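You operate a simulated robot arm through the tools that you are given. There is no shell and no other tool.

You are at the controls of a simulated robot arm. One attempt, no reset.

TASK
Warm the tub that expires first on the hot plate at LOW till its dot is green.
Fine: of the three in the open drawer; shut drawer and fridge door; turn the plate off after. Set down upright: what you pick out.

Only the result counts: the job must be done as asked and must still hold three seconds after the hand-in. Knocking over, shifting, dropping, spilling or breaking anything else fails it.

THE ROBOT
A 7-joint arm with a two-finger parallel gripper, fixed in place. Base frame: the origin is at the foot of the arm, x ahead of it, y to its left, z up; the work surface is at about z = 0.606. Units: m, rad, N and s.
With the tool pointing down near the work surface it reaches from about 0.24 to 0.72 m from the base axis. Its first joint turns from -2.496 to 2.496 rad. Payload 3 kg.
The tool frame sits at the grasp point between the pads (the TCP): z along the fingers, y along the line on which they close. The tips reach 0.03 m beyond it. Largest opening 0.11 m; finger width 0.02, thickness 0.01; the body of the gripper, 0.048 by 0.112 m, starts 0.055 m behind the TCP.
Orientation is that of the tool frame in the base frame, as a unit quaternion [w, x, y, z]. With the fingers straight down and closing along the base's y, the tool's x points along the base's -x, its y along +y and its z along -z.

THE INTERFACE
- The arm moves only by the tool step_arm. Its arguments are lists of equal length, an entry for each row: "travel": the shift along the base's x, y, z in m, a list of three; "turn": the turn, a rotation vector about the base's x, y, z in rad, a list of three; "hand": the gripper command, from -1 (shut) to 1 (fully open), values between in proportion. In form: {"travel": [[tx, ty, tz], ...], "turn": [[rx, ry, rz], ...], "hand": [hand, ...]}. A call has 1 to 20 rows; each row shifts and turns the commanded pose from where the row before left it. A row lasts 0.2 s, in which the tool goes at most 0.05 m and 0.15 rad; a call with a longer step from one row to the next is refused whole, and so is a gripper value outside its range. A pose out of reach is approached as far as the arm can. The call stops where the force on the tool passes 40 N (or 10 N more than at its start, if that is more) or the arm is blocked; 0.2 s more then pass. The fingers move at their own pace (about 0.153 m/s each) and stop on an object; they squeeze with about 38 N. The grip force told is the motor's: it shows also when the fingers shut on nothing. Time passes only in rows, and 0.2 s behind the last, so rows that do not move let the fingers close. The reply holds the time, the measured pose of the TCP, the force on the tool along the base axes, the opening and the grip force, in the units named above and with some noise, with the torque about the TCP (base axes, N m) and any sound that the robot's microphone picked up.
- Cameras (640 x 400 px; columns grow to the right, rows downward): "scene" is fixed at [0.0379, -0.4906, 1.364]; the picture's right is [0.16, -0.99, 0.00], its down [-0.74, -0.12, -0.66] and it looks along [0.66, 0.11, -0.75] (base axes); focal length 214 px, centre (320, 200). "wrist" rides on the gripper at [0.072, 0.017, -0.103] in the tool frame; the picture's right is [-0.23, 0.97, 0.00], its down [-0.76, -0.18, -0.62] and it looks along [-0.61, -0.14, 0.78] (tool axes); focal length 222 px, centre (320, 200). There is no depth. A picture from a camera that has moved, and an enlarged one, comes with that camera's place and axes in the base frame and with its lens. The place of the scene camera against the robot may be out by one fixed shift of up to 0.025 m in any direction.
- grab_frame(camera): a new picture of that camera. It takes no simulated time.
- lift_body(by): slides the trunk up (or, below 0, down) by that many m; the arm rides with it, the base frame stays. It gives what a move gives, with no picture.
- inspect(camera, box): a new picture of the part [left, top, right, bottom] of that camera's present view, enlarged. It takes no simulated time.
- job_done(): hands the job in; it is judged then, once.

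Places have to be worked out from the pictures, the camera data and where the tool is seen. Open the gripper and draw the arm clear of the work before you hand the job in, unless the task says otherwise.

The tools are called after "Call:" as name(argument=value, ...) on one line, values as JSON. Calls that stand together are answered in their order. step_arm: Moves the arm, as the interface text tells. Its arguments: {"type":"object","properties":{"travel":{"type":"array","items":{"type":"array","items":{"type":"number"}}},"turn":{"type":"array","items":{"type":"array","items":{"type":"number"}}},"hand":{"type":"array","items":{"type":"number"}}},"required":["travel","turn","hand"]} The other tools are called the same way: lift_body (by) slides the trunk up or down; grab_frame (camera) takes a picture; inspect (camera, box) takes an enlarged picture of a part of a camera's view; job_done () hands the job in.

At the start:

```text
time_s: 0.0
position: [0.5111, -0.2966, 1.2018]
ee_rot: [0.0, 0.0, 1.0, 0.0]
force: [-0.5, -0.3, 0.4]
moment: [0.0, -0.04, 0.01]
opening: 0.1101
finger_force: 0.0
trunk travel left (down, up): [-0.425, 0.065]
```

scene: 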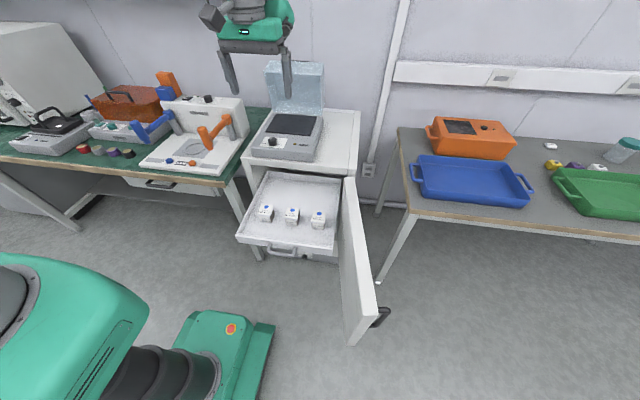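
wrist: 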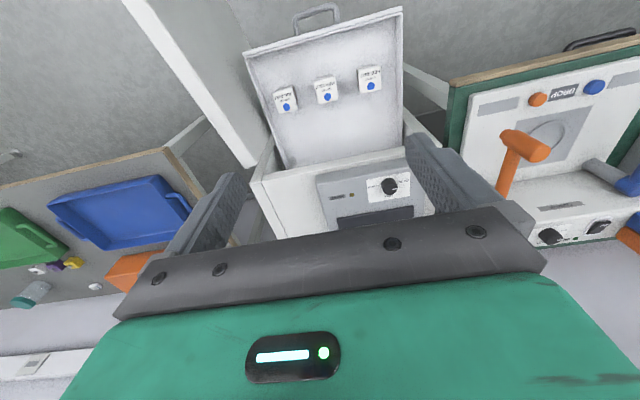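

I'll look closer at the drawer with the three tubs, the hot plate and the fridge door before moving.

Call:
inspect(camera="scene", box=[220, 160, 400, 280])

Call:
inspect(camera="scene", box=[230, 50, 370, 180])

Call:
inspect(camera="wrist", box=[240, 50, 420, 170])

Call:
inspect(camera="wrist", box=[300, 150, 430, 240])

```text
3.33 times, centred on (310, 220) of scene
camera zoom: at [0.0379, -0.4906, 1.364], right [0.16, -0.99, 0.0], down [-0.74, -0.12, -0.66], along [0.66, 0.11, -0.75], focal length 715 px, centre (353, 133)
```

zoom: 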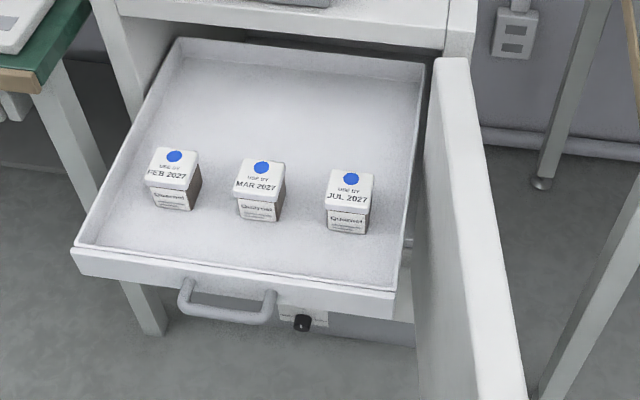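

```text
3.08 times, centred on (300, 115) of scene
camera zoom: at [0.0379, -0.4906, 1.364], right [0.16, -0.99, 0.0], down [-0.74, -0.12, -0.66], along [0.66, 0.11, -0.75], focal length 660 px, centre (382, 462)
```

zoom: 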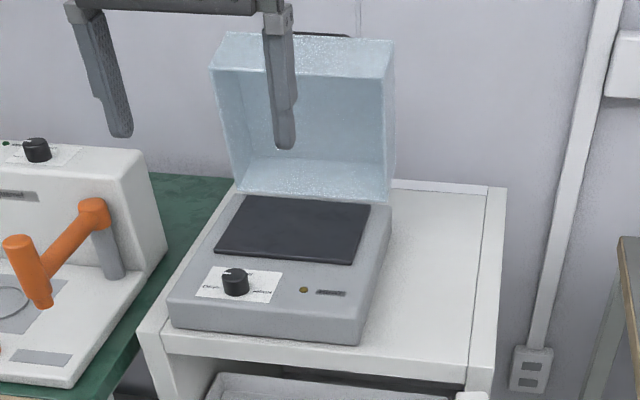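

```text
3.33 times, centred on (330, 110) of wrist
camera zoom: at [0.4383, -0.2799, 1.3048], right [0.23, 0.97, 0.0], down [0.76, -0.18, 0.62], along [0.61, -0.14, -0.78], focal length 740 px, centre (287, 500)
```

zoom: 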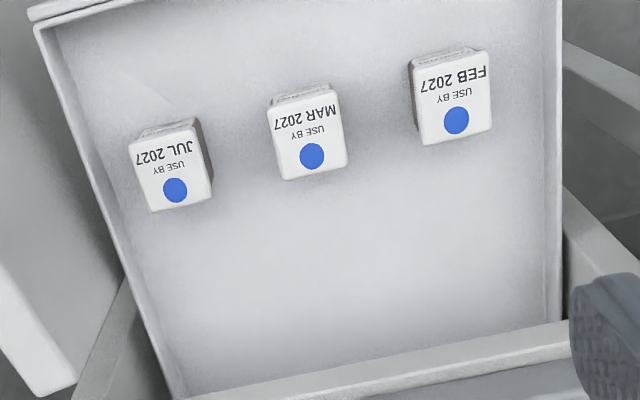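

```text
4.44 times, centred on (365, 195) of wrist
camera zoom: at [0.4383, -0.2799, 1.3048], right [0.23, 0.97, 0.0], down [0.76, -0.18, 0.62], along [0.61, -0.14, -0.78], focal length 987 px, centre (120, 222)
```

zoom: 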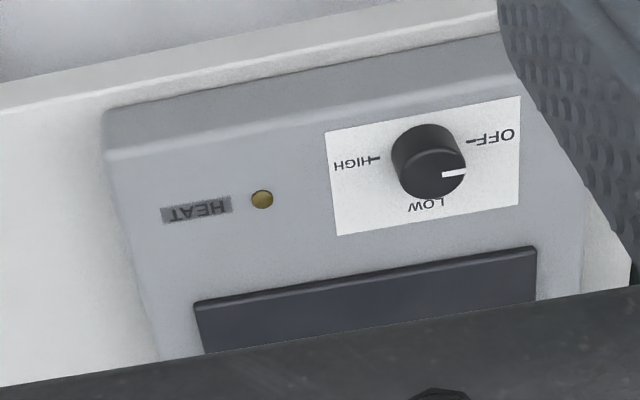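

The FEB 2027 tub (the leftmost from the robot's side) expires first; the knob has OFF/LOW/HIGH marks and seems to be at OFF. I'll shift the arm sideways at this height to get a second wrist view and triangulate.

Call:
step_arm(travel=[[-0.02, 0.04, 0], [-0.02, 0.04, 0], [-0.02, 0.04, 0], [-0.02, 0.04, 0], [0, 0, 0]], turn=[[0, 0, 0], [0, 0, 0], [0, 0, 0], [0, 0, 0], [0, 0, 0]], hand=[1, 1, 1, 1, 1])

Call:
grab_frame(camera="wrist")

Call:
grab_frame(camera="scene")

```text
time_s: 1.2
position: [0.4331, -0.1362, 1.2056]
ee_rot: [0.0, 0.0, 1.0, 0.0]
force: [-0.8, 0.8, 0.7]
moment: [0.0, -0.01, 0.0]
opening: 0.1099
finger_force: 0.1
trunk travel left (down, up): [-0.425, 0.065]
```

```text
taken
camera wrist: at [0.3601, -0.1189, 1.3067], right [0.23, 0.97, 0.0], down [0.76, -0.18, 0.62], along [0.61, -0.14, -0.78], focal length 222 px, centre (320, 200)
```

wrist: 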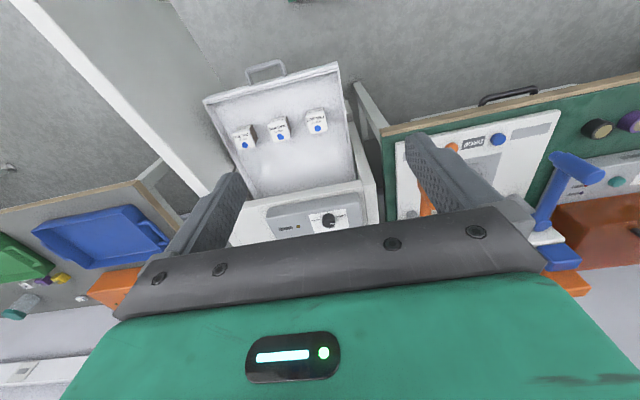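

```text
taken
```

scene: 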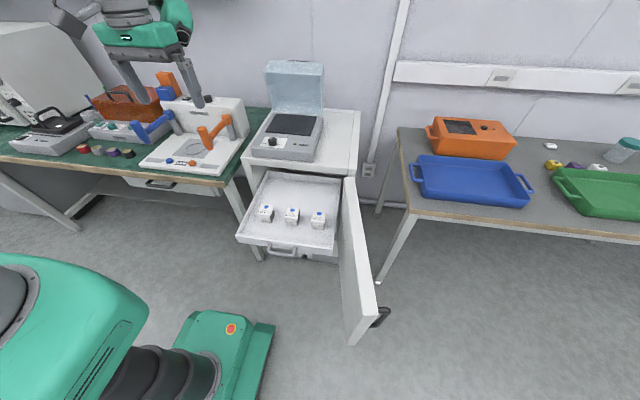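

Call:
inspect(camera="wrist", box=[190, 50, 380, 170])

Call:
inspect(camera="wrist", box=[220, 160, 390, 260])

```text
3.33 times, centred on (285, 110) of wrist
camera zoom: at [0.3601, -0.1189, 1.3067], right [0.23, 0.97, 0.0], down [0.76, -0.18, 0.62], along [0.61, -0.14, -0.78], focal length 740 px, centre (437, 500)
```

zoom: 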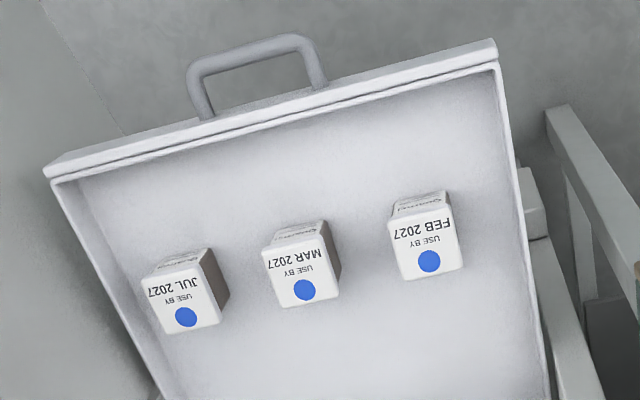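

```text
3.76 times, centred on (305, 210) of wrist
camera zoom: at [0.3601, -0.1189, 1.3067], right [0.23, 0.97, 0.0], down [0.76, -0.18, 0.62], along [0.61, -0.14, -0.78], focal length 836 px, centre (376, 162)
```

zoom: 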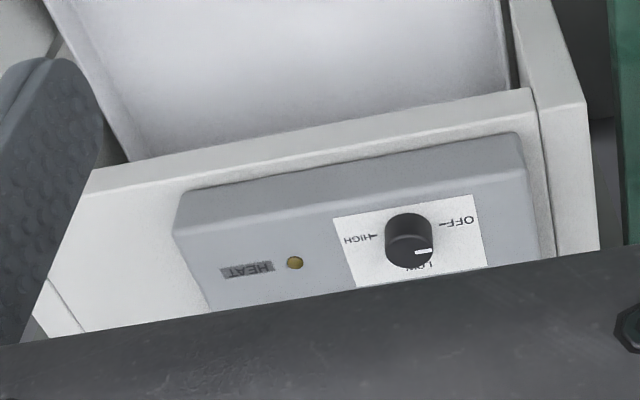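

Triangulating the two wrist views puts the FEB tub's top at about (0.580, −0.178, 0.667), about 0.054 m square. The knob is near (0.768, −0.19, 0.894) and the hot plate surface covers x 0.85–1.01, y −0.33…−0.13, z≈0.87. I'll check the hand's shape and the bigger picture before testing reach.

Call:
inspect(camera="scene", box=[40, 0, 240, 125])

Call:
inspect(camera="scene", box=[300, 150, 440, 350])

```text
3.20 times, centred on (140, 62) of scene
camera zoom: at [0.0379, -0.4906, 1.364], right [0.16, -0.99, 0.0], down [-0.74, -0.12, -0.66], along [0.66, 0.11, -0.75], focal length 686 px, centre (896, 640)
```

zoom: 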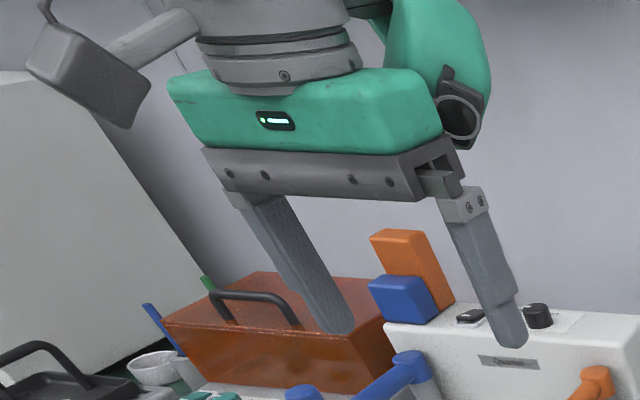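

```text
2.00 times, centred on (370, 250) of scene
camera zoom: at [0.0379, -0.4906, 1.364], right [0.16, -0.99, 0.0], down [-0.74, -0.12, -0.66], along [0.66, 0.11, -0.75], focal length 429 px, centre (220, 100)
```

zoom: 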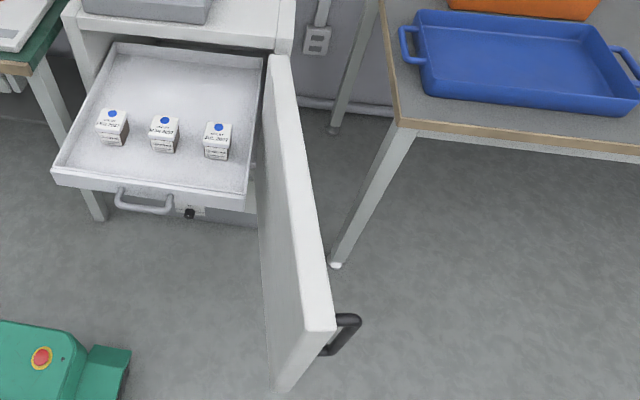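

The wrist camera is a real body on the tool's +x side, so tilting the tool forward would put it under the hand. I'll test, in free air, whether the hand can be turned about the vertical so the camera ends up on the far/upper side.

Call:
step_arm(travel=[[0, 0, 0], [0, 0, 0], [0, 0, 0], [0, 0, 0], [0, 0, 0], [0, 0, 0], [0, 0, 0], [0, 0, 0], [0, 0, 0], [0, 0, 0], [0, 0, 0]], turn=[[0, 0, 0.15], [0, 0, 0.15], [0, 0, 0.15], [0, 0, 0.15], [0, 0, 0.15], [0, 0, 0.15], [0, 0, 0.15], [0, 0, 0.15], [0, 0, 0.15], [0, 0, 0.15], [0, 0, 0]], hand=[1, 1, 1, 1, 1, 1, 1, 1, 1, 1, 1])

```text
time_s: 3.6
position: [0.4316, -0.1369, 1.2038]
ee_rot: [-0.001, -0.682, 0.732, 0.0]
force: [0.6, -0.5, 0.3]
moment: [-0.02, 0.02, 0.0]
opening: 0.1102
finger_force: 0.0
trunk travel left (down, up): [-0.425, 0.065]
```

The hand followed 1.5 rad; I'll continue to the full half turn.

Call:
step_arm(travel=[[0, 0, 0], [0, 0, 0], [0, 0, 0], [0, 0, 0], [0, 0, 0], [0, 0, 0], [0, 0, 0], [0, 0, 0], [0, 0, 0], [0, 0, 0], [0, 0, 0], [0, 0, 0]], turn=[[0, 0, 0.15], [0, 0, 0.15], [0, 0, 0.15], [0, 0, 0.15], [0, 0, 0.15], [0, 0, 0.15], [0, 0, 0.15], [0, 0, 0.15], [0, 0, 0.15], [0, 0, 0.15], [0, 0, 0.1416], [0, 0, 0]], hand=[1, 1, 1, 1, 1, 1, 1, 1, 1, 1, 1, 1])

Call:
grab_frame(camera="scene")

Call:
grab_frame(camera="wrist")

```text
time_s: 6.2
position: [0.4303, -0.1357, 1.2036]
ee_rot: [0.0, 1.0, 0.0, 0.0]
force: [1.0, -0.3, -0.5]
moment: [0.0, -0.01, -0.01]
opening: 0.11
finger_force: 0.1
trunk travel left (down, up): [-0.425, 0.065]
```

```text
taken
```

scene: 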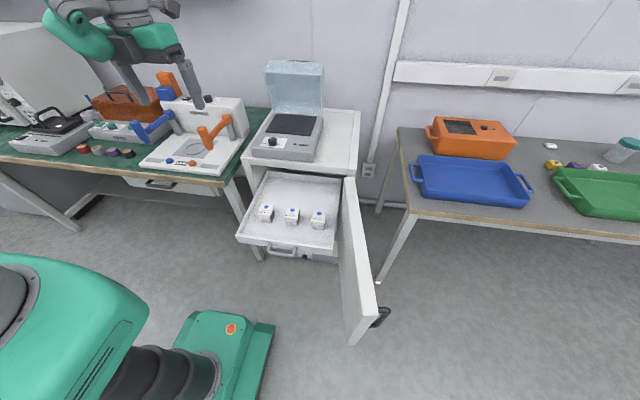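

```text
taken
camera wrist: at [0.5027, -0.1537, 1.3055], right [-0.23, -0.97, 0.0], down [-0.76, 0.18, 0.62], along [-0.61, 0.14, -0.78], focal length 222 px, centre (320, 200)
```

wrist: 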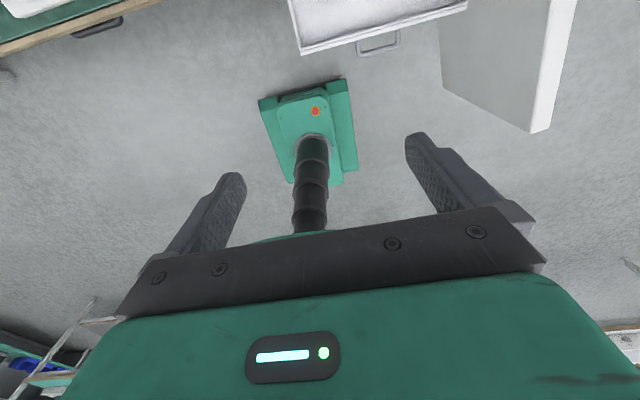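

The half turn works. Now I'll tilt the tool forward about 45° in free air and then drive forward at this height (well above the lid) to see how far it can reach.

Call:
step_arm(travel=[[0, 0, 0], [0, 0, 0], [0, 0, 0], [0, 0, 0], [0, 0, 0], [0, 0, 0]], turn=[[0, -0.15, 0], [0, -0.15, 0], [0, -0.15, 0], [0, -0.15, 0], [0, -0.15, 0], [0, 0, 0]], hand=[1, 1, 1, 1, 1, 1])

Call:
step_arm(travel=[[0.04, 0, 0], [0.04, 0, 0], [0.04, 0, 0], [0.04, 0, 0], [0.04, 0, 0], [0.04, 0, 0], [0.04, 0, 0], [0.04, 0, 0], [0, 0, 0]], turn=[[0, 0, 0], [0, 0, 0], [0, 0, 0], [0, 0, 0], [0, 0, 0], [0, 0, 0], [0, 0, 0], [0, 0, 0], [0, 0, 0]], hand=[1, 1, 1, 1, 1, 1, 1, 1, 1])

```text
time_s: 7.6
position: [0.4417, -0.1451, 1.2119]
ee_rot: [-0.001, 0.93, 0.0, 0.367]
force: [0.5, -0.1, -0.1]
moment: [0.01, 0.0, 0.04]
opening: 0.1099
finger_force: 0.1
out of reach, approached as far as the arm can: row 5
trunk travel left (down, up): [-0.425, 0.065]
```

```text
time_s: 9.6
position: [0.7247, -0.1395, 1.2005]
ee_rot: [0.0, 0.931, -0.001, 0.365]
force: [0.5, -0.2, -0.9]
moment: [0.01, -0.01, 0.06]
opening: 0.1095
finger_force: 0.0
out of reach, approached as far as the arm can: row 7, 8
trunk travel left (down, up): [-0.425, 0.065]
```

At z=1.20 the forward limit with 43° tilt is about x=0.725, so the shoulder is probably lower. I'll go lower (still free air above the plate) and try further forward.

Call:
step_arm(travel=[[0, 0, -0.04], [0, 0, -0.04], [0, 0, -0.04], [0.03, 0, 0], [0.03, 0, 0], [0.03, 0, 0], [0.03, 0, 0], [0, 0, 0]], turn=[[0, 0, 0], [0, 0, 0], [0, 0, 0], [0, 0, 0], [0, 0, 0], [0, 0, 0], [0, 0, 0], [0, 0, 0]], hand=[1, 1, 1, 1, 1, 1, 1, 1])

```text
time_s: 11.4
position: [0.7472, -0.1415, 1.0754]
ee_rot: [0.001, 0.931, -0.001, 0.365]
force: [-0.6, 0.5, 0.2]
moment: [0.01, 0.01, 0.02]
opening: 0.1103
finger_force: 0.1
out of reach, approached as far as the arm can: row 4, 5, 6, 7
trunk travel left (down, up): [-0.425, 0.065]
```

Slightly further (x≈0.747) at z≈1.075. I'll probe lower still and with more tilt to understand the envelope, staying above z≈1.0.

Call:
step_arm(travel=[[0, 0, -0.03], [0, 0, -0.03], [0.03, 0, 0], [0.03, 0, 0], [0, 0, 0]], turn=[[0, 0, 0], [0, 0, 0], [0, 0, 0], [0, 0, 0], [0, 0, 0]], hand=[1, 1, 1, 1, 1])

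Call:
step_arm(travel=[[0, 0, 0], [0, 0, 0], [0, 0, 0], [0.03, 0, 0], [0.03, 0, 0], [0, 0, 0]], turn=[[0, -0.12, 0], [0, -0.12, 0], [0, -0.12, 0], [0, 0, 0], [0, 0, 0], [0, 0, 0]], hand=[1, 1, 1, 1, 1, 1])

```text
time_s: 12.6
position: [0.7627, -0.1517, 1.0109]
ee_rot: [0.008, 0.927, -0.003, 0.375]
force: [0.0, -0.5, -0.1]
moment: [-0.03, 0.01, 0.03]
opening: 0.1099
finger_force: 0.0
out of reach, approached as far as the arm can: row 3, 4
trunk travel left (down, up): [-0.425, 0.065]
```

```text
time_s: 14.0
position: [0.8254, -0.1512, 1.0099]
ee_rot: [0.0, 0.85, -0.001, 0.526]
force: [-0.3, -0.5, 0.2]
moment: [0.0, 0.03, -0.02]
opening: 0.1099
finger_force: 0.1
trunk travel left (down, up): [-0.425, 0.065]
```

More tilt (≈63°) helps: x=0.825 without a limit. I'll go on forward in small steps, keeping below x≈0.93 and well above the plate.

Call:
step_arm(travel=[[0.025, 0, 0], [0.025, 0, 0], [0.025, 0, 0], [0, 0, 0]], turn=[[0, 0, 0], [0, 0, 0], [0, 0, 0], [0, 0, 0]], hand=[1, 1, 1, 1])

Call:
grab_frame(camera="scene")

Call:
grab_frame(camera="wrist")

```text
time_s: 15.0
position: [0.8972, -0.1519, 1.0111]
ee_rot: [0.0, 0.85, 0.0, 0.527]
force: [-0.5, -0.2, -0.6]
moment: [0.04, -0.02, -0.02]
opening: 0.1098
finger_force: 0.1
trunk travel left (down, up): [-0.425, 0.065]
```

```text
taken
```

scene: 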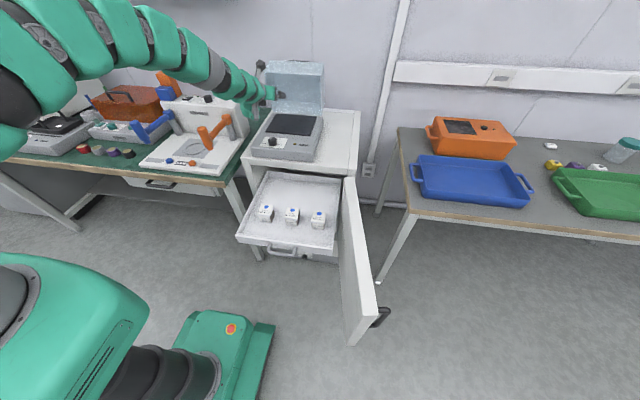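

```text
taken
camera wrist: at [0.8383, -0.1684, 1.121], right [-0.1, -0.97, -0.2], down [-0.9, 0.18, -0.4], along [0.43, 0.14, -0.89], focal length 222 px, centre (320, 200)
```

wrist: 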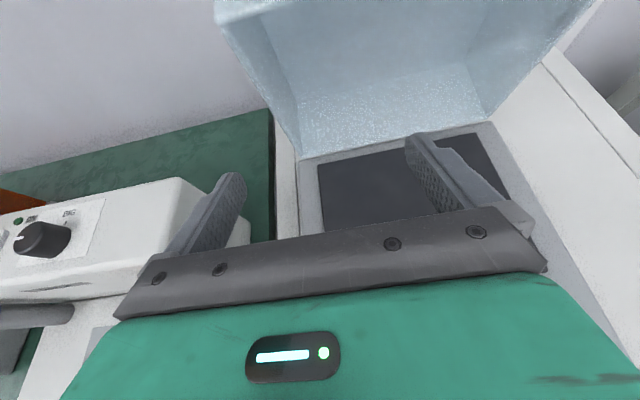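

At 63° tilt the arm reaches x≈0.90 with ease and the camera looks down on the plate nicely. For the knob I'd prefer a vertical tool, so I'll back off, turn the tool more upright and see how far it reaches at that attitude.

Call:
step_arm(travel=[[-0.04, -0.01, 0.01], [-0.04, -0.01, 0.01], [-0.04, -0.01, 0.01], [-0.04, -0.01, 0.01], [-0.04, 0, 0], [0, 0, 0], [0, 0, 0], [0, 0, 0], [0, 0, 0], [0, 0, 0], [0, 0, 0]], turn=[[0, 0, 0], [0, 0.1, 0], [0, 0.1, 0], [0, 0.12, 0], [0, 0.12, 0], [0, 0.12, 0], [0, 0.12, 0], [0, 0.12, 0], [0, 0.12, 0], [0, 0.12, 0], [0, 0.068, 0]], hand=[1, 1, 1, 1, 1, 1, 1, 1, 1, 1, 1])

Call:
step_arm(travel=[[0.03, 0, 0], [0.03, 0, 0], [0.03, 0, 0], [0, 0, 0]], turn=[[0, 0, 0], [0, 0, 0], [0, 0, 0], [0, 0, 0]], hand=[1, 1, 1, 1])

```text
time_s: 17.4
position: [0.6966, -0.1917, 1.0521]
ee_rot: [0.0, 1.0, -0.001, -0.001]
force: [-0.1, -0.3, -0.5]
moment: [0.02, -0.01, 0.0]
opening: 0.1101
finger_force: 0.0
trunk travel left (down, up): [-0.425, 0.065]
```

```text
time_s: 18.4
position: [0.6958, -0.1907, 1.052]
ee_rot: [0.0, 1.0, -0.001, 0.0]
force: [0.3, 0.1, 0.4]
moment: [-0.03, -0.02, 0.01]
opening: 0.1103
finger_force: 0.1
out of reach, approached as far as the arm can: row 1, 2, 3
trunk travel left (down, up): [-0.425, 0.065]
```

Vertical reach tops out at r≈0.72 here, short of the knob (r≈0.79). I'll probe the vertical reach at another relative height by raising, and then with partial tilts.

Call:
step_arm(travel=[[0, 0, 0.04], [0, 0, 0.04], [0, 0, 0.04], [0.03, 0, 0], [0.03, 0, 0], [0, 0, 0]], turn=[[0, 0, 0], [0, 0, 0], [0, 0, 0], [0, 0, 0], [0, 0, 0], [0, 0, 0]], hand=[1, 1, 1, 1, 1, 1])

Call:
step_arm(travel=[[0, 0, -0.04], [0, 0, -0.04], [0, 0, -0.04], [0, 0, -0.04], [0, 0, -0.04], [0.03, 0, 0], [0.03, 0, 0], [0, 0, 0]], turn=[[0, 0, 0], [0, 0, 0], [0, 0, 0], [0, 0, 0], [0, 0, 0], [0, 0, 0], [0, 0, 0], [0, 0, 0]], hand=[1, 1, 1, 1, 1, 1, 1, 1])

```text
time_s: 19.8
position: [0.6936, -0.1902, 1.1738]
ee_rot: [0.0, 1.0, -0.001, 0.0]
force: [-0.2, 0.2, 0.6]
moment: [0.02, -0.02, 0.01]
opening: 0.1099
finger_force: 0.1
out of reach, approached as far as the arm can: row 3, 4, 5
trunk travel left (down, up): [-0.425, 0.065]
```

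```text
time_s: 21.6
position: [0.6895, -0.1787, 0.9785]
ee_rot: [0.0, 1.0, 0.0, 0.0]
force: [0.1, -0.2, 0.1]
moment: [-0.02, 0.02, -0.05]
opening: 0.11
finger_force: 0.0
out of reach, approached as far as the arm can: row 4, 6, 7
trunk travel left (down, up): [-0.425, 0.065]
```

The vertical limit is a constant r≈0.72, as stated. I'll now try a modest tilt (~25°) from here and see if the knob's radius (0.79) becomes reachable.

Call:
step_arm(travel=[[-0.01, 0, 0.02], [0, 0, 0.02], [0, 0, 0.02], [0, 0, 0], [0.02, 0, 0], [0.02, 0, 0], [0.02, 0, 0], [0.02, 0, 0], [0.02, 0, 0], [0, 0, 0]], turn=[[0, -0.11, 0], [0, -0.11, 0], [0, -0.11, 0], [0, -0.11, 0], [0, 0, 0], [0, 0, 0], [0, 0, 0], [0, 0, 0], [0, 0, 0], [0, 0, 0]], hand=[1, 1, 1, 1, 1, 1, 1, 1, 1, 1])

```text
time_s: 23.8
position: [0.7813, -0.179, 1.0377]
ee_rot: [0.0, 0.976, 0.0, 0.219]
force: [0.2, 0.2, 0.2]
moment: [0.0, 0.01, -0.01]
opening: 0.1101
finger_force: 0.1
trunk travel left (down, up): [-0.425, 0.065]
```

With only 25° tilt the tool reaches x=0.78 freely. I'll see how much margin remains at this tilt, then take pictures of the knob from here.

Call:
step_arm(travel=[[0.015, 0, 0], [0.015, 0, 0], [0.015, 0, 0], [0.015, 0, 0], [0, 0, 0]], turn=[[0, 0, 0], [0, 0, 0], [0, 0, 0], [0, 0, 0], [0, 0, 0]], hand=[1, 1, 1, 1, 1])

Call:
grab_frame(camera="wrist")

Call:
grab_frame(camera="scene")

```text
time_s: 25.0
position: [0.8174, -0.1774, 1.0374]
ee_rot: [-0.001, 0.976, 0.0, 0.219]
force: [-0.3, -0.2, -0.4]
moment: [-0.01, -0.02, 0.0]
opening: 0.1099
finger_force: 0.0
out of reach, approached as far as the arm can: row 3, 4
trunk travel left (down, up): [-0.425, 0.065]
```

```text
taken
camera wrist: at [0.8387, -0.1944, 1.1599], right [-0.21, -0.97, -0.1], down [-0.95, 0.18, 0.24], along [-0.21, 0.14, -0.97], focal length 222 px, centre (320, 200)
```

wrist: 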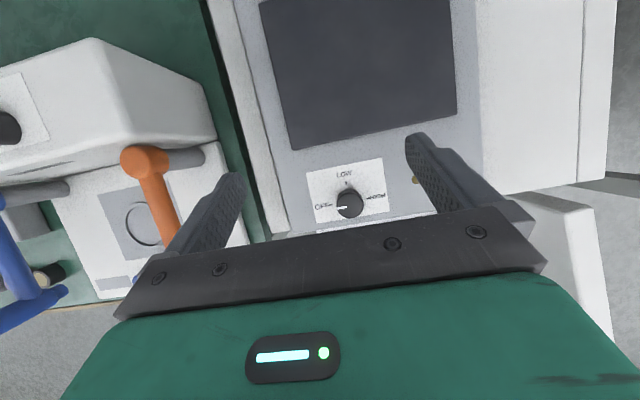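

```text
taken
```

scene: 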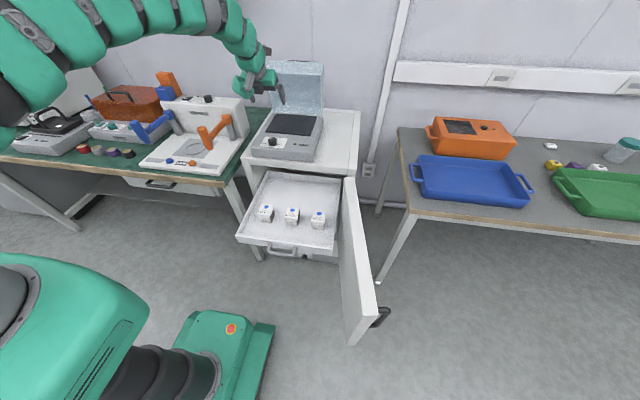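

The wrist view now shows the knob dial and the plate from above. I'll enlarge the dial.

Call:
inspect(camera="wrist", box=[280, 130, 440, 230])

Call:
inspect(camera="wrist", box=[230, 0, 490, 160])

```text
4.00 times, centred on (360, 180) of wrist
camera zoom: at [0.8387, -0.1944, 1.1599], right [-0.21, -0.97, -0.1], down [-0.95, 0.18, 0.24], along [-0.21, 0.14, -0.97], focal length 888 px, centre (160, 280)
```

zoom: 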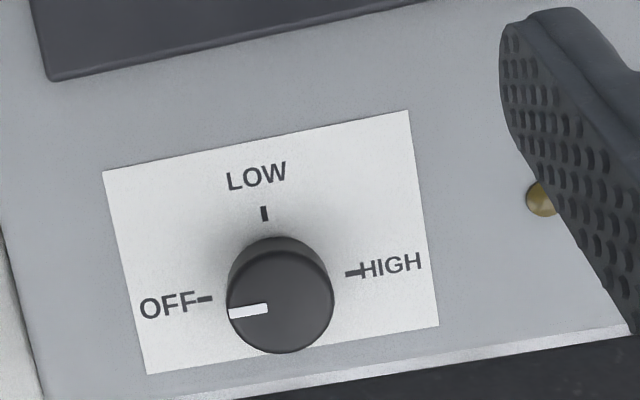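

```text
2.46 times, centred on (360, 80) of wrist
camera zoom: at [0.8387, -0.1944, 1.1599], right [-0.21, -0.97, -0.1], down [-0.95, 0.18, 0.24], along [-0.21, 0.14, -0.97], focal length 547 px, centre (222, 495)
```

zoom: 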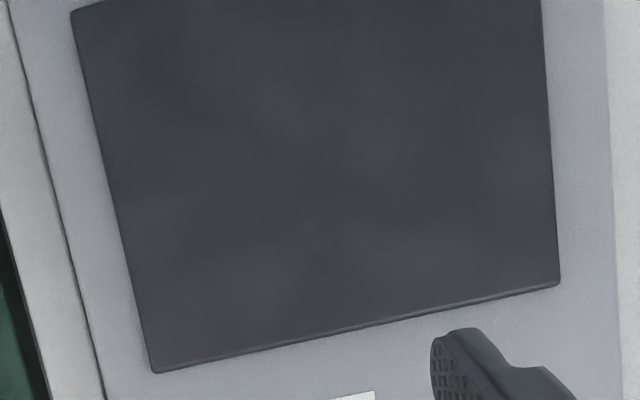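

The dial is clear: OFF at 9 o'clock (current), LOW at 12, HIGH at 3, so LOW is 90° clockwise. The knob centre is about (0.765, −0.191), Ø0.032, with the panel at z≈0.874 and the plate top at z≈0.879. Reaching the plate needs about 55° tilt, so I'll pick the tub at that same tilt and go above the drawer in that attitude first.

Call:
step_arm(travel=[[-0.03, 0, 0], [-0.03, 0, 0], [-0.03, 0, 0], [-0.03, 0, 0], [-0.03, 0, 0], [-0.03, 0, 0], [-0.03, 0, 0], [-0.027, 0, 0], [0, 0, 0]], turn=[[0, 0, 0], [0, 0, 0], [0, -0.0864, 0], [0, -0.0864, 0], [0, -0.0864, 0], [0, -0.0864, 0], [0, -0.0864, 0], [0, -0.0864, 0], [0, 0, 0]], hand=[1, 1, 1, 1, 1, 1, 1, 1, 1])

```text
time_s: 27.0
position: [0.5774, -0.1771, 1.0373]
ee_rot: [0.0, 0.887, 0.0, 0.461]
force: [0.1, -0.1, -0.1]
moment: [0.0, 0.02, -0.03]
opening: 0.1098
finger_force: 0.0
trunk travel left (down, up): [-0.425, 0.065]
```

The 55° tilt holds above the drawer with no limit. I'll lower the trunk 0.25 m so the shoulder is at a good height for both pick and place; the TCP ends at z≈0.787, safely above the tubs (top ≈0.667).

Call:
lift_body(by=-0.25)

Call:
grab_frame(camera="wrist")

Call:
grab_frame(camera="scene")

```text
time_s: 29.6
position: [0.58, -0.1758, 0.7864]
ee_rot: [0.0, 0.887, -0.001, 0.462]
force: [-0.1, -0.3, -0.5]
moment: [-0.05, 0.01, 0.03]
opening: 0.1101
finger_force: 0.1
trunk travel left (down, up): [-0.175, 0.315]
```

```text
taken
camera wrist: at [0.536, -0.1937, 0.9043], right [-0.13, -0.97, -0.19], down [-0.95, 0.18, -0.27], along [0.29, 0.14, -0.95], focal length 222 px, centre (320, 200)
```

wrist: 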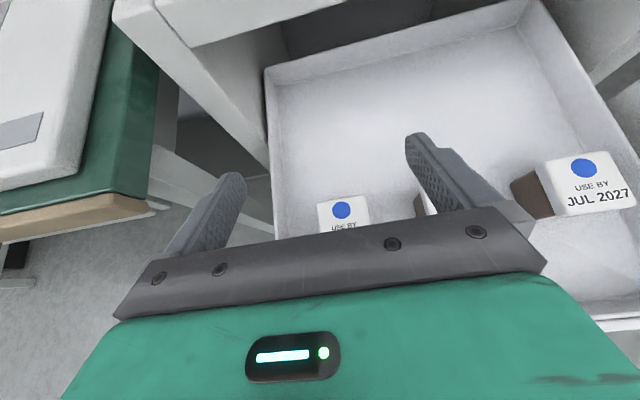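

```text
taken
```

scene: 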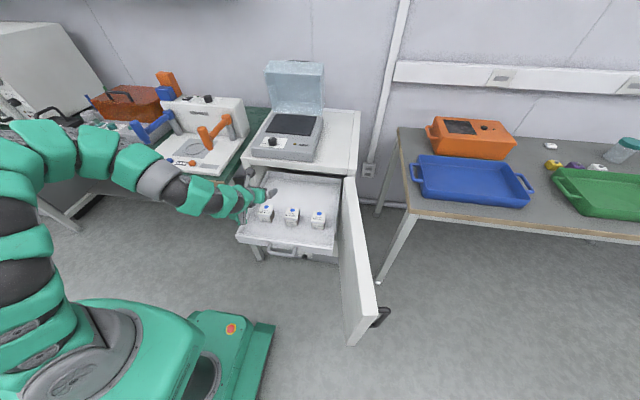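

I see the FEB tub between the fingers, partly hidden by the hand. I'll enlarge to measure the tub, drawer wall and floor.

Call:
inspect(camera="wrist", box=[230, 130, 470, 280])

Call:
inspect(camera="scene", box=[220, 160, 380, 270])

```text
2.67 times, centred on (350, 205) of wrist
camera zoom: at [0.536, -0.1937, 0.9043], right [-0.13, -0.97, -0.19], down [-0.95, 0.18, -0.27], along [0.29, 0.14, -0.95], focal length 592 px, centre (240, 187)
```

zoom: 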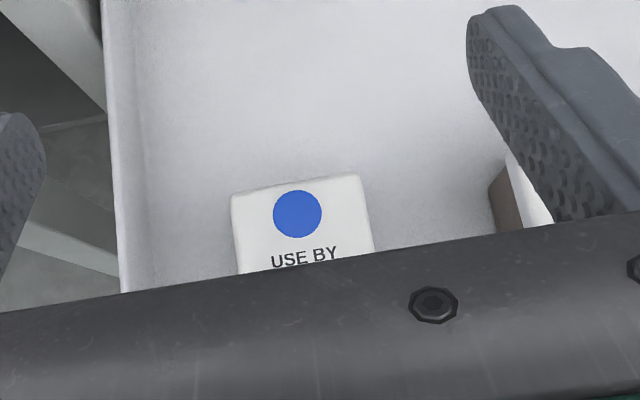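

```text
3.64 times, centred on (300, 215) of scene
camera zoom: at [0.0379, -0.4906, 1.364], right [0.16, -0.99, 0.0], down [-0.74, -0.12, -0.66], along [0.66, 0.11, -0.75], focal length 780 px, centre (393, 146)
```

zoom: 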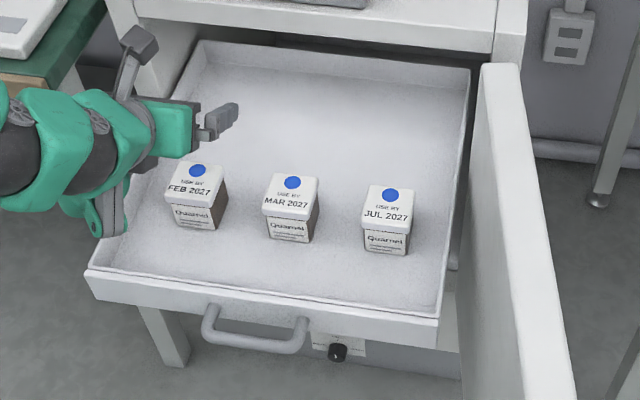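

Call:
inspect(camera="scene", box=[255, 195, 335, 245])

```text
8.00 times, centred on (295, 220) of scene
camera zoom: at [0.0379, -0.4906, 1.364], right [0.16, -0.99, 0.0], down [-0.74, -0.12, -0.66], along [0.66, 0.11, -0.75], focal length 1716 px, centre (520, 40)
```

zoom: 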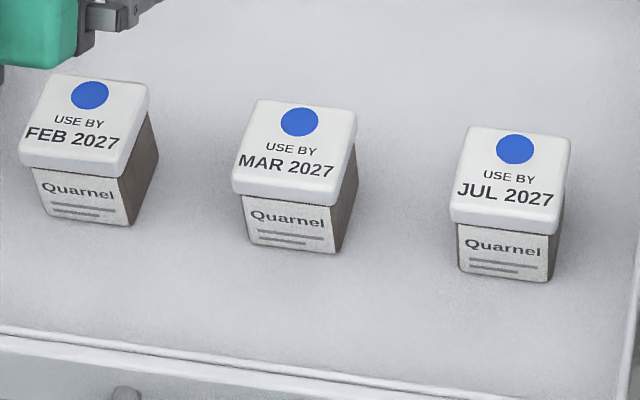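

The tub spans about z 0.611–0.667 with a 0.054 m lid, centred near (0.578, −0.180). I'll narrow the gripper to 0.09 m and descend straight down so the pads straddle the lid, with the TCP at z≈0.660.

Call:
step_arm(travel=[[0, -0.0035, -0.02], [0, 0, -0.03], [0, 0, -0.03], [0, 0, -0.025], [0, 0, -0.012], [0, 0, 0]], turn=[[0, 0, 0], [0, 0, 0], [0, 0, 0], [0, 0, 0], [0, 0, 0], [0, 0, 0]], hand=[0.636, 0.636, 0.636, 0.636, 0.636, 0.636])

Call:
grab_frame(camera="wrist")

Call:
inspect(camera="scene", box=[220, 170, 340, 245])

```text
time_s: 30.8
position: [0.5824, -0.1799, 0.68]
ee_rot: [0.0, 0.884, -0.001, 0.468]
force: [0.8, 3.0, 24.4]
moment: [0.36, 2.94, -0.27]
opening: 0.0901
finger_force: 0.1
trunk travel left (down, up): [-0.175, 0.315]
stopped in row 5: the force on the tool passed its limit at 60 N (the readings are from after the stop); the commanded pose is now the measured one
```

```text
taken
camera wrist: at [0.5371, -0.1974, 0.7962], right [-0.13, -0.97, -0.19], down [-0.94, 0.18, -0.28], along [0.31, 0.14, -0.94], focal length 222 px, centre (320, 200)
```

wrist: 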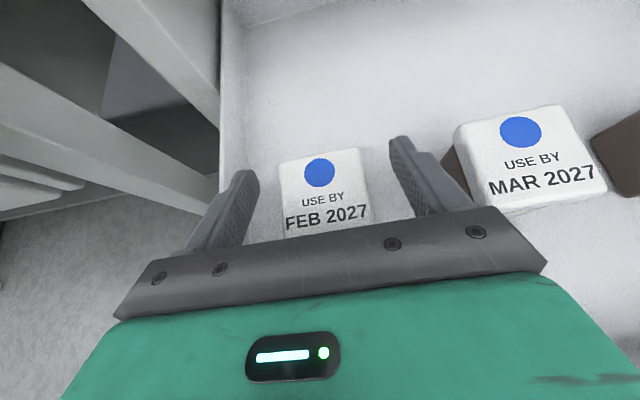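

```text
5.33 times, centred on (280, 208) of scene
camera zoom: at [0.0379, -0.4906, 1.364], right [0.16, -0.99, 0.0], down [-0.74, -0.12, -0.66], along [0.66, 0.11, -0.75], focal length 1144 px, centre (533, 160)
```

zoom: 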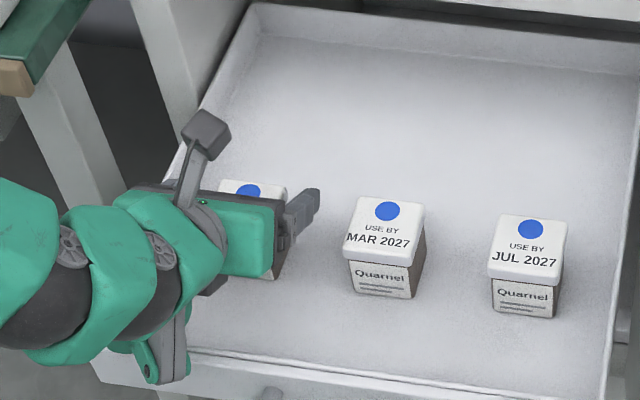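

Contact came at z=0.68: the moment puts it ~0.12 m behind the TCP, so a housing under the wrist touched the top of the drawer's front wall; the tubs are undisturbed. I'll back straight up and reduce the tilt to 45°, which lifts that housing clear while still reaching the plate.

Call:
step_arm(travel=[[0, 0, 0.02], [0, 0, 0.03], [0, 0, 0.03], [0, 0, 0], [0, 0, 0], [0, 0, 0]], turn=[[0, 0, 0], [0, 0, 0], [0, 0, 0], [0, 0.095, 0], [0, 0.0936, 0], [0, 0, 0]], hand=[0.636, 0.636, 0.636, 0.636, 0.636, 0.636])

Call:
inspect(camera="scene", box=[220, 160, 380, 270])

Call:
grab_frame(camera="wrist")

```text
time_s: 32.2
position: [0.5825, -0.1812, 0.757]
ee_rot: [0.0, 0.925, -0.001, 0.38]
force: [0.2, -0.5, -0.2]
moment: [-0.02, 0.01, -0.03]
opening: 0.09
finger_force: 0.1
trunk travel left (down, up): [-0.175, 0.315]
```

```text
3.64 times, centred on (300, 215) of scene
camera zoom: at [0.0379, -0.4906, 1.364], right [0.16, -0.99, 0.0], down [-0.74, -0.12, -0.66], along [0.66, 0.11, -0.75], focal length 780 px, centre (393, 146)
```

zoom: 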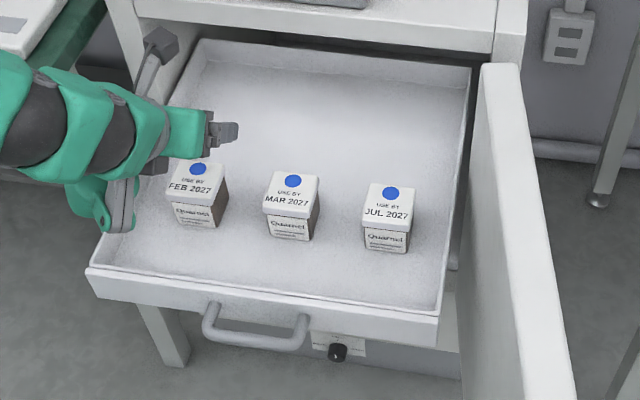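

```text
taken
camera wrist: at [0.5611, -0.1985, 0.881], right [-0.16, -0.97, -0.16], down [-0.98, 0.18, -0.09], along [0.12, 0.14, -0.98], focal length 222 px, centre (320, 200)
```

wrist: 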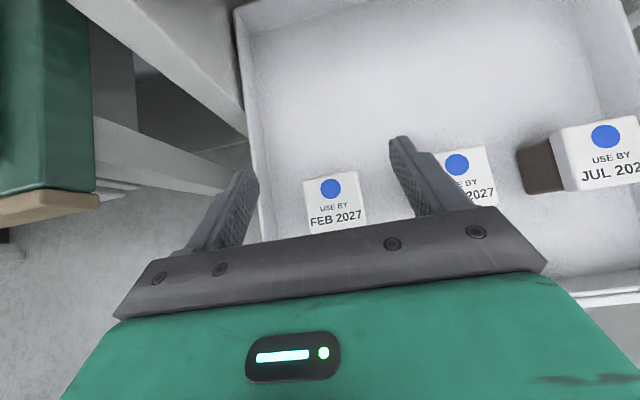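

All tubs stand as before. With 45° tilt I'll shift back slightly (TCP x≈0.566) and descend to z≈0.69 first, then check.

Call:
step_arm(travel=[[-0.0165, 0.001, -0.007], [0, 0, -0.03], [0, 0, -0.03], [0, 0, 0]], turn=[[0, 0, 0], [0, 0, 0], [0, 0, 0], [0, 0, 0]], hand=[0.636, 0.636, 0.636, 0.636])

Call:
grab_frame(camera="wrist")

Call:
inspect(camera="scene", box=[220, 180, 320, 250])

```text
time_s: 33.2
position: [0.5674, -0.1794, 0.6914]
ee_rot: [0.001, 0.925, -0.001, 0.38]
force: [-0.6, -0.1, 0.6]
moment: [-0.03, -0.01, -0.04]
opening: 0.09
finger_force: 0.1
trunk travel left (down, up): [-0.175, 0.315]
```

```text
taken
camera wrist: at [0.5451, -0.1969, 0.814], right [-0.16, -0.97, -0.16], down [-0.98, 0.18, -0.09], along [0.12, 0.14, -0.98], focal length 222 px, centre (320, 200)
```

wrist: 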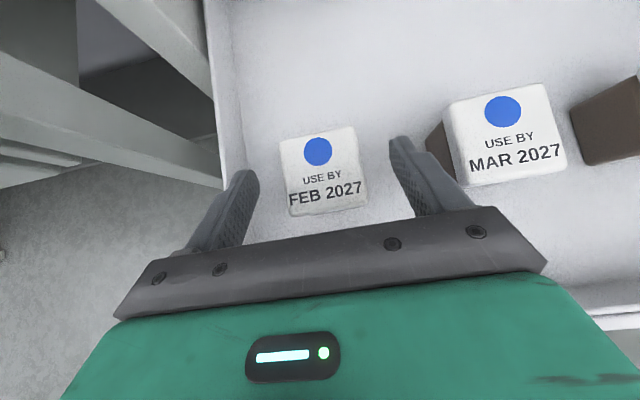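

```text
5.71 times, centred on (270, 215) of scene
camera zoom: at [0.0379, -0.4906, 1.364], right [0.16, -0.99, 0.0], down [-0.74, -0.12, -0.66], along [0.66, 0.11, -0.75], focal length 1226 px, centre (606, 114)
```

zoom: 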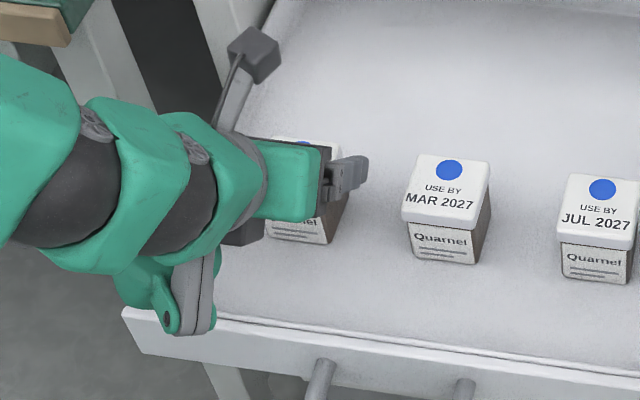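

The lid is centred between the fingers and no contact is reported. I'll go the last 0.019 m down to z≈0.672.

Call:
step_arm(travel=[[0, -0.001, -0.01], [0, 0, -0.009], [0, 0, 0]], turn=[[0, 0, 0], [0, 0, 0], [0, 0, 0]], hand=[0.636, 0.636, 0.636])

Call:
inspect(camera="wrist", box=[200, 90, 460, 260])

```text
time_s: 34.0
position: [0.5668, -0.181, 0.6715]
ee_rot: [0.001, 0.925, -0.001, 0.38]
force: [-0.5, -0.6, 0.3]
moment: [-0.03, -0.03, 0.01]
opening: 0.09
finger_force: 0.1
trunk travel left (down, up): [-0.175, 0.315]
```

```text
2.35 times, centred on (330, 175) of wrist
camera zoom: at [0.5447, -0.1981, 0.7947], right [-0.16, -0.97, -0.16], down [-0.98, 0.18, -0.09], along [0.12, 0.14, -0.98], focal length 523 px, centre (296, 259)
```

zoom: 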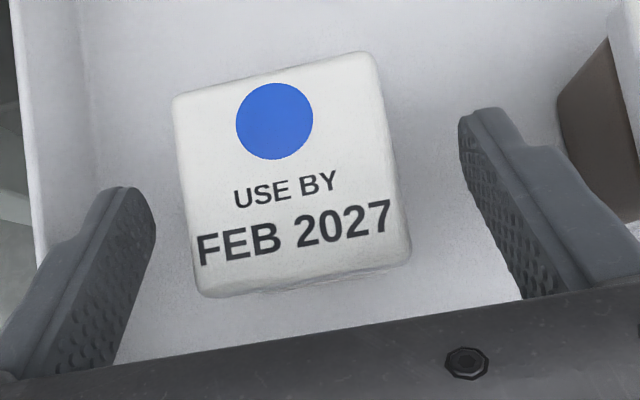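

The pads cover the near half of the lid; I'll advance 6 mm so they're centred on it, then close.

Call:
step_arm(travel=[[0.006, 0, 0], [0, 0, 0], [0, 0, 0], [0, 0, 0], [0, 0, 0]], turn=[[0, 0, 0], [0, 0, 0], [0, 0, 0], [0, 0, 0], [0, 0, 0]], hand=[0.636, 0.636, 0.2, -1, -1])

Call:
inspect(camera="wrist", box=[200, 90, 460, 260])

```text
time_s: 35.2
position: [0.5719, -0.1812, 0.6718]
ee_rot: [0.001, 0.925, -0.002, 0.38]
force: [0.2, -1.0, -0.2]
moment: [-0.05, -0.06, 0.02]
opening: 0.0536
finger_force: 37.6
trunk travel left (down, up): [-0.175, 0.315]
```

```text
2.35 times, centred on (330, 175) of wrist
camera zoom: at [0.5506, -0.1981, 0.7944], right [-0.16, -0.97, -0.16], down [-0.98, 0.18, -0.09], along [0.12, 0.14, -0.98], focal length 523 px, centre (296, 259)
```

zoom: 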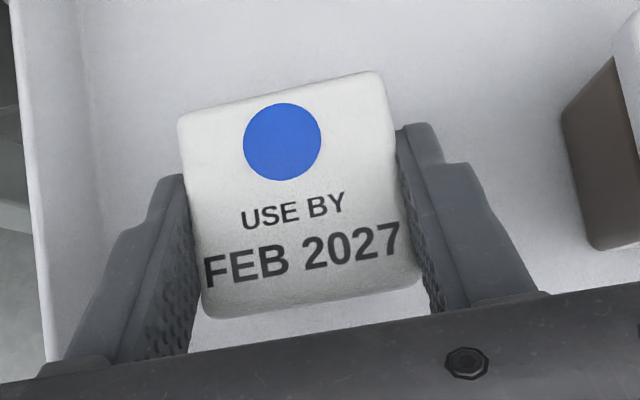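

Gripped firmly (opening 0.0536 m, 37.6 N). I'll lift straight up, gently at first, to about z=1.0, which puts the tub's bottom well above the knob.

Call:
step_arm(travel=[[0, 0, 0.01], [0, 0, 0.015], [0, 0, 0.02], [0, 0, 0.03], [0, 0, 0.03], [0, 0, 0.03], [0, 0, 0.03], [0, 0, 0.03], [0, 0, 0.03], [0, 0, 0.03], [0, 0, 0.03], [0, 0, 0.03], [0, 0, 0.015], [0, 0, 0]], turn=[[0, 0, 0], [0, 0, 0], [0, 0, 0], [0, 0, 0], [0, 0, 0], [0, 0, 0], [0, 0, 0], [0, 0, 0], [0, 0, 0], [0, 0, 0], [0, 0, 0], [0, 0, 0], [0, 0, 0], [0, 0, 0]], hand=[-1, -1, -1, -1, -1, -1, -1, -1, -1, -1, -1, -1, -1, -1])

Call:
grab_frame(camera="scene")

Call:
grab_frame(camera="wrist")

```text
time_s: 38.2
position: [0.572, -0.1813, 1.0024]
ee_rot: [0.001, 0.925, -0.001, 0.38]
force: [-0.1, -0.1, -1.5]
moment: [0.0, -0.02, -0.01]
opening: 0.0534
finger_force: 38.2
trunk travel left (down, up): [-0.175, 0.315]
```

```text
taken
```

scene: 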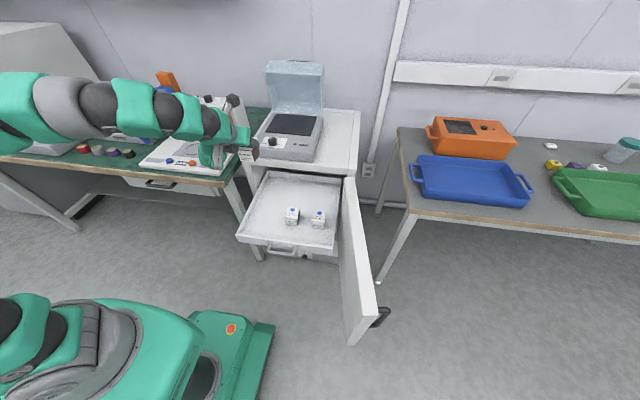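

```text
taken
camera wrist: at [0.5513, -0.198, 1.1252], right [-0.16, -0.97, -0.16], down [-0.98, 0.18, -0.09], along [0.12, 0.14, -0.98], focal length 222 px, centre (320, 200)
```

wrist: 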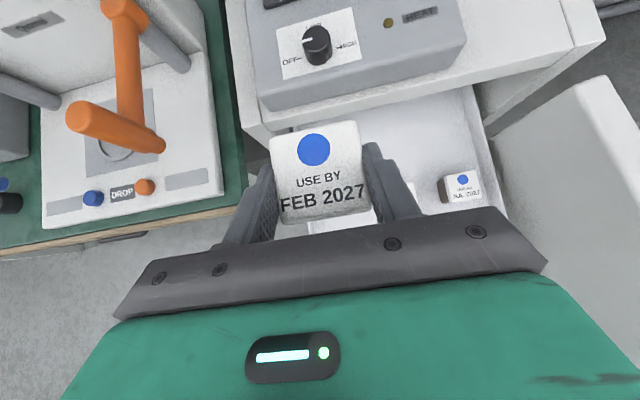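

The tub is held level and the other two tubs are untouched. Now forward at z≈1.0 over the knob toward the plate, drifting slightly right to y≈−0.20, stopping at x≈0.80 to check reach.

Call:
step_arm(travel=[[0.03, -0.003, 0], [0.03, -0.003, 0], [0.03, -0.003, 0], [0.03, -0.003, 0], [0.03, -0.003, 0], [0.03, -0.003, 0], [0.03, 0, 0], [0.02, 0, 0], [0, 0, 0]], turn=[[0, 0, 0], [0, 0, 0], [0, 0, 0], [0, 0, 0], [0, 0, 0], [0, 0, 0], [0, 0, 0], [0, 0, 0], [0, 0, 0]], hand=[-1, -1, -1, -1, -1, -1, -1, -1, -1])

```text
time_s: 40.2
position: [0.8017, -0.1985, 1.0004]
ee_rot: [-0.001, 0.925, 0.0, 0.38]
force: [-0.2, -0.2, -2.1]
moment: [0.0, 0.02, 0.01]
opening: 0.0535
finger_force: 37.8
trunk travel left (down, up): [-0.175, 0.315]
```

Reach is fine so far. On to x≈0.878 above the front part of the plate.

Call:
step_arm(travel=[[0.02, 0, 0], [0.02, 0, 0], [0.02, 0, 0], [0.017, 0, 0], [0, 0, 0]], turn=[[0, 0, 0], [0, 0, 0], [0, 0, 0], [0, 0, 0], [0, 0, 0]], hand=[-1, -1, -1, -1, -1])

Call:
grab_frame(camera="scene")

Call:
grab_frame(camera="wrist")

```text
time_s: 41.4
position: [0.8791, -0.1995, 1.0017]
ee_rot: [0.001, 0.925, -0.001, 0.38]
force: [-0.6, 0.3, -1.3]
moment: [-0.01, -0.02, 0.02]
opening: 0.0538
finger_force: 38.1
trunk travel left (down, up): [-0.175, 0.315]
```

```text
taken
```

scene: 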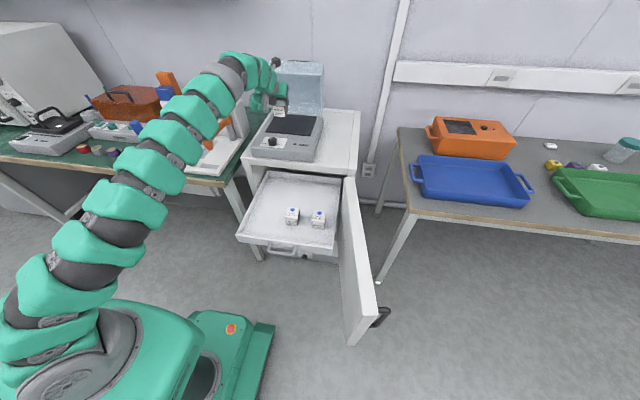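

```text
taken
camera wrist: at [0.8574, -0.2159, 1.125], right [-0.16, -0.97, -0.16], down [-0.98, 0.18, -0.09], along [0.12, 0.14, -0.98], focal length 222 px, centre (320, 200)
```

wrist: 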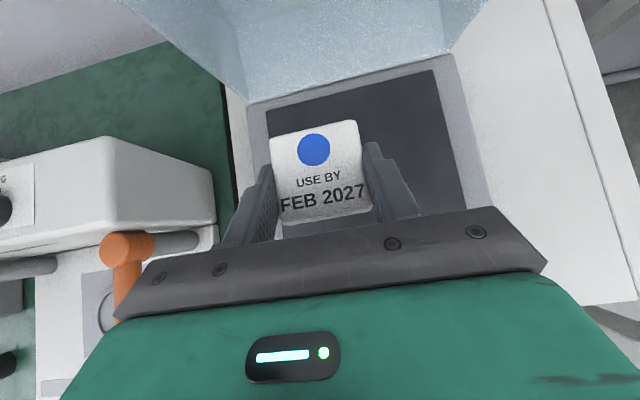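

Reach is confirmed with the tub centre at about x=0.885, fully over the plate. I'll lower to z≈0.948, leaving several millimetres above the plate by estimate.

Call:
step_arm(travel=[[0.003, 0, -0.02], [0, 0, -0.02], [0, 0, -0.012], [0, 0, 0]], turn=[[0, 0, 0], [0, 0, 0], [0, 0, 0], [0, 0, 0]], hand=[-1, -1, -1, -1])

Call:
inspect(camera="scene", box=[240, 50, 340, 170])

Call:
grab_frame(camera="wrist")

```text
time_s: 42.4
position: [0.8809, -0.1982, 0.9492]
ee_rot: [0.0, 0.925, -0.001, 0.38]
force: [-0.7, -0.4, -1.3]
moment: [0.0, 0.01, 0.01]
opening: 0.0534
finger_force: 37.8
trunk travel left (down, up): [-0.175, 0.315]
```

```text
3.33 times, centred on (290, 110) of scene
camera zoom: at [0.0379, -0.4906, 1.364], right [0.16, -0.99, 0.0], down [-0.74, -0.12, -0.66], along [0.66, 0.11, -0.75], focal length 715 px, centre (420, 500)
```

zoom: 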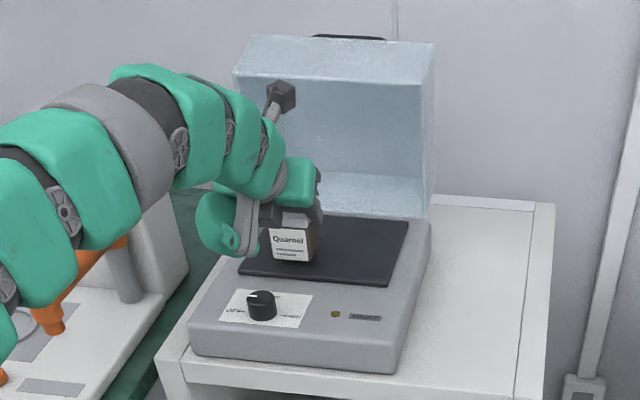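

```text
taken
camera wrist: at [0.8602, -0.2153, 1.0715], right [-0.16, -0.97, -0.16], down [-0.98, 0.18, -0.09], along [0.12, 0.14, -0.98], focal length 222 px, centre (320, 200)
```

wrist: 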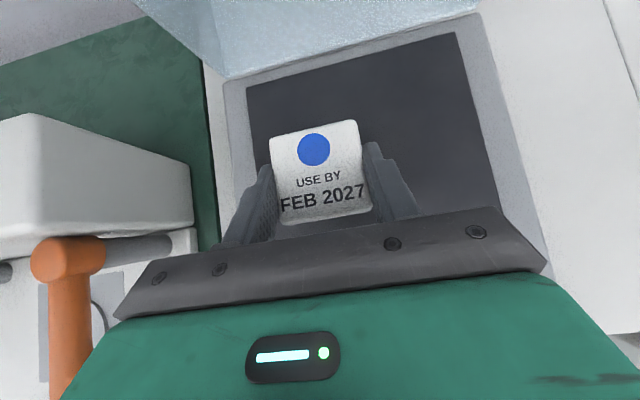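

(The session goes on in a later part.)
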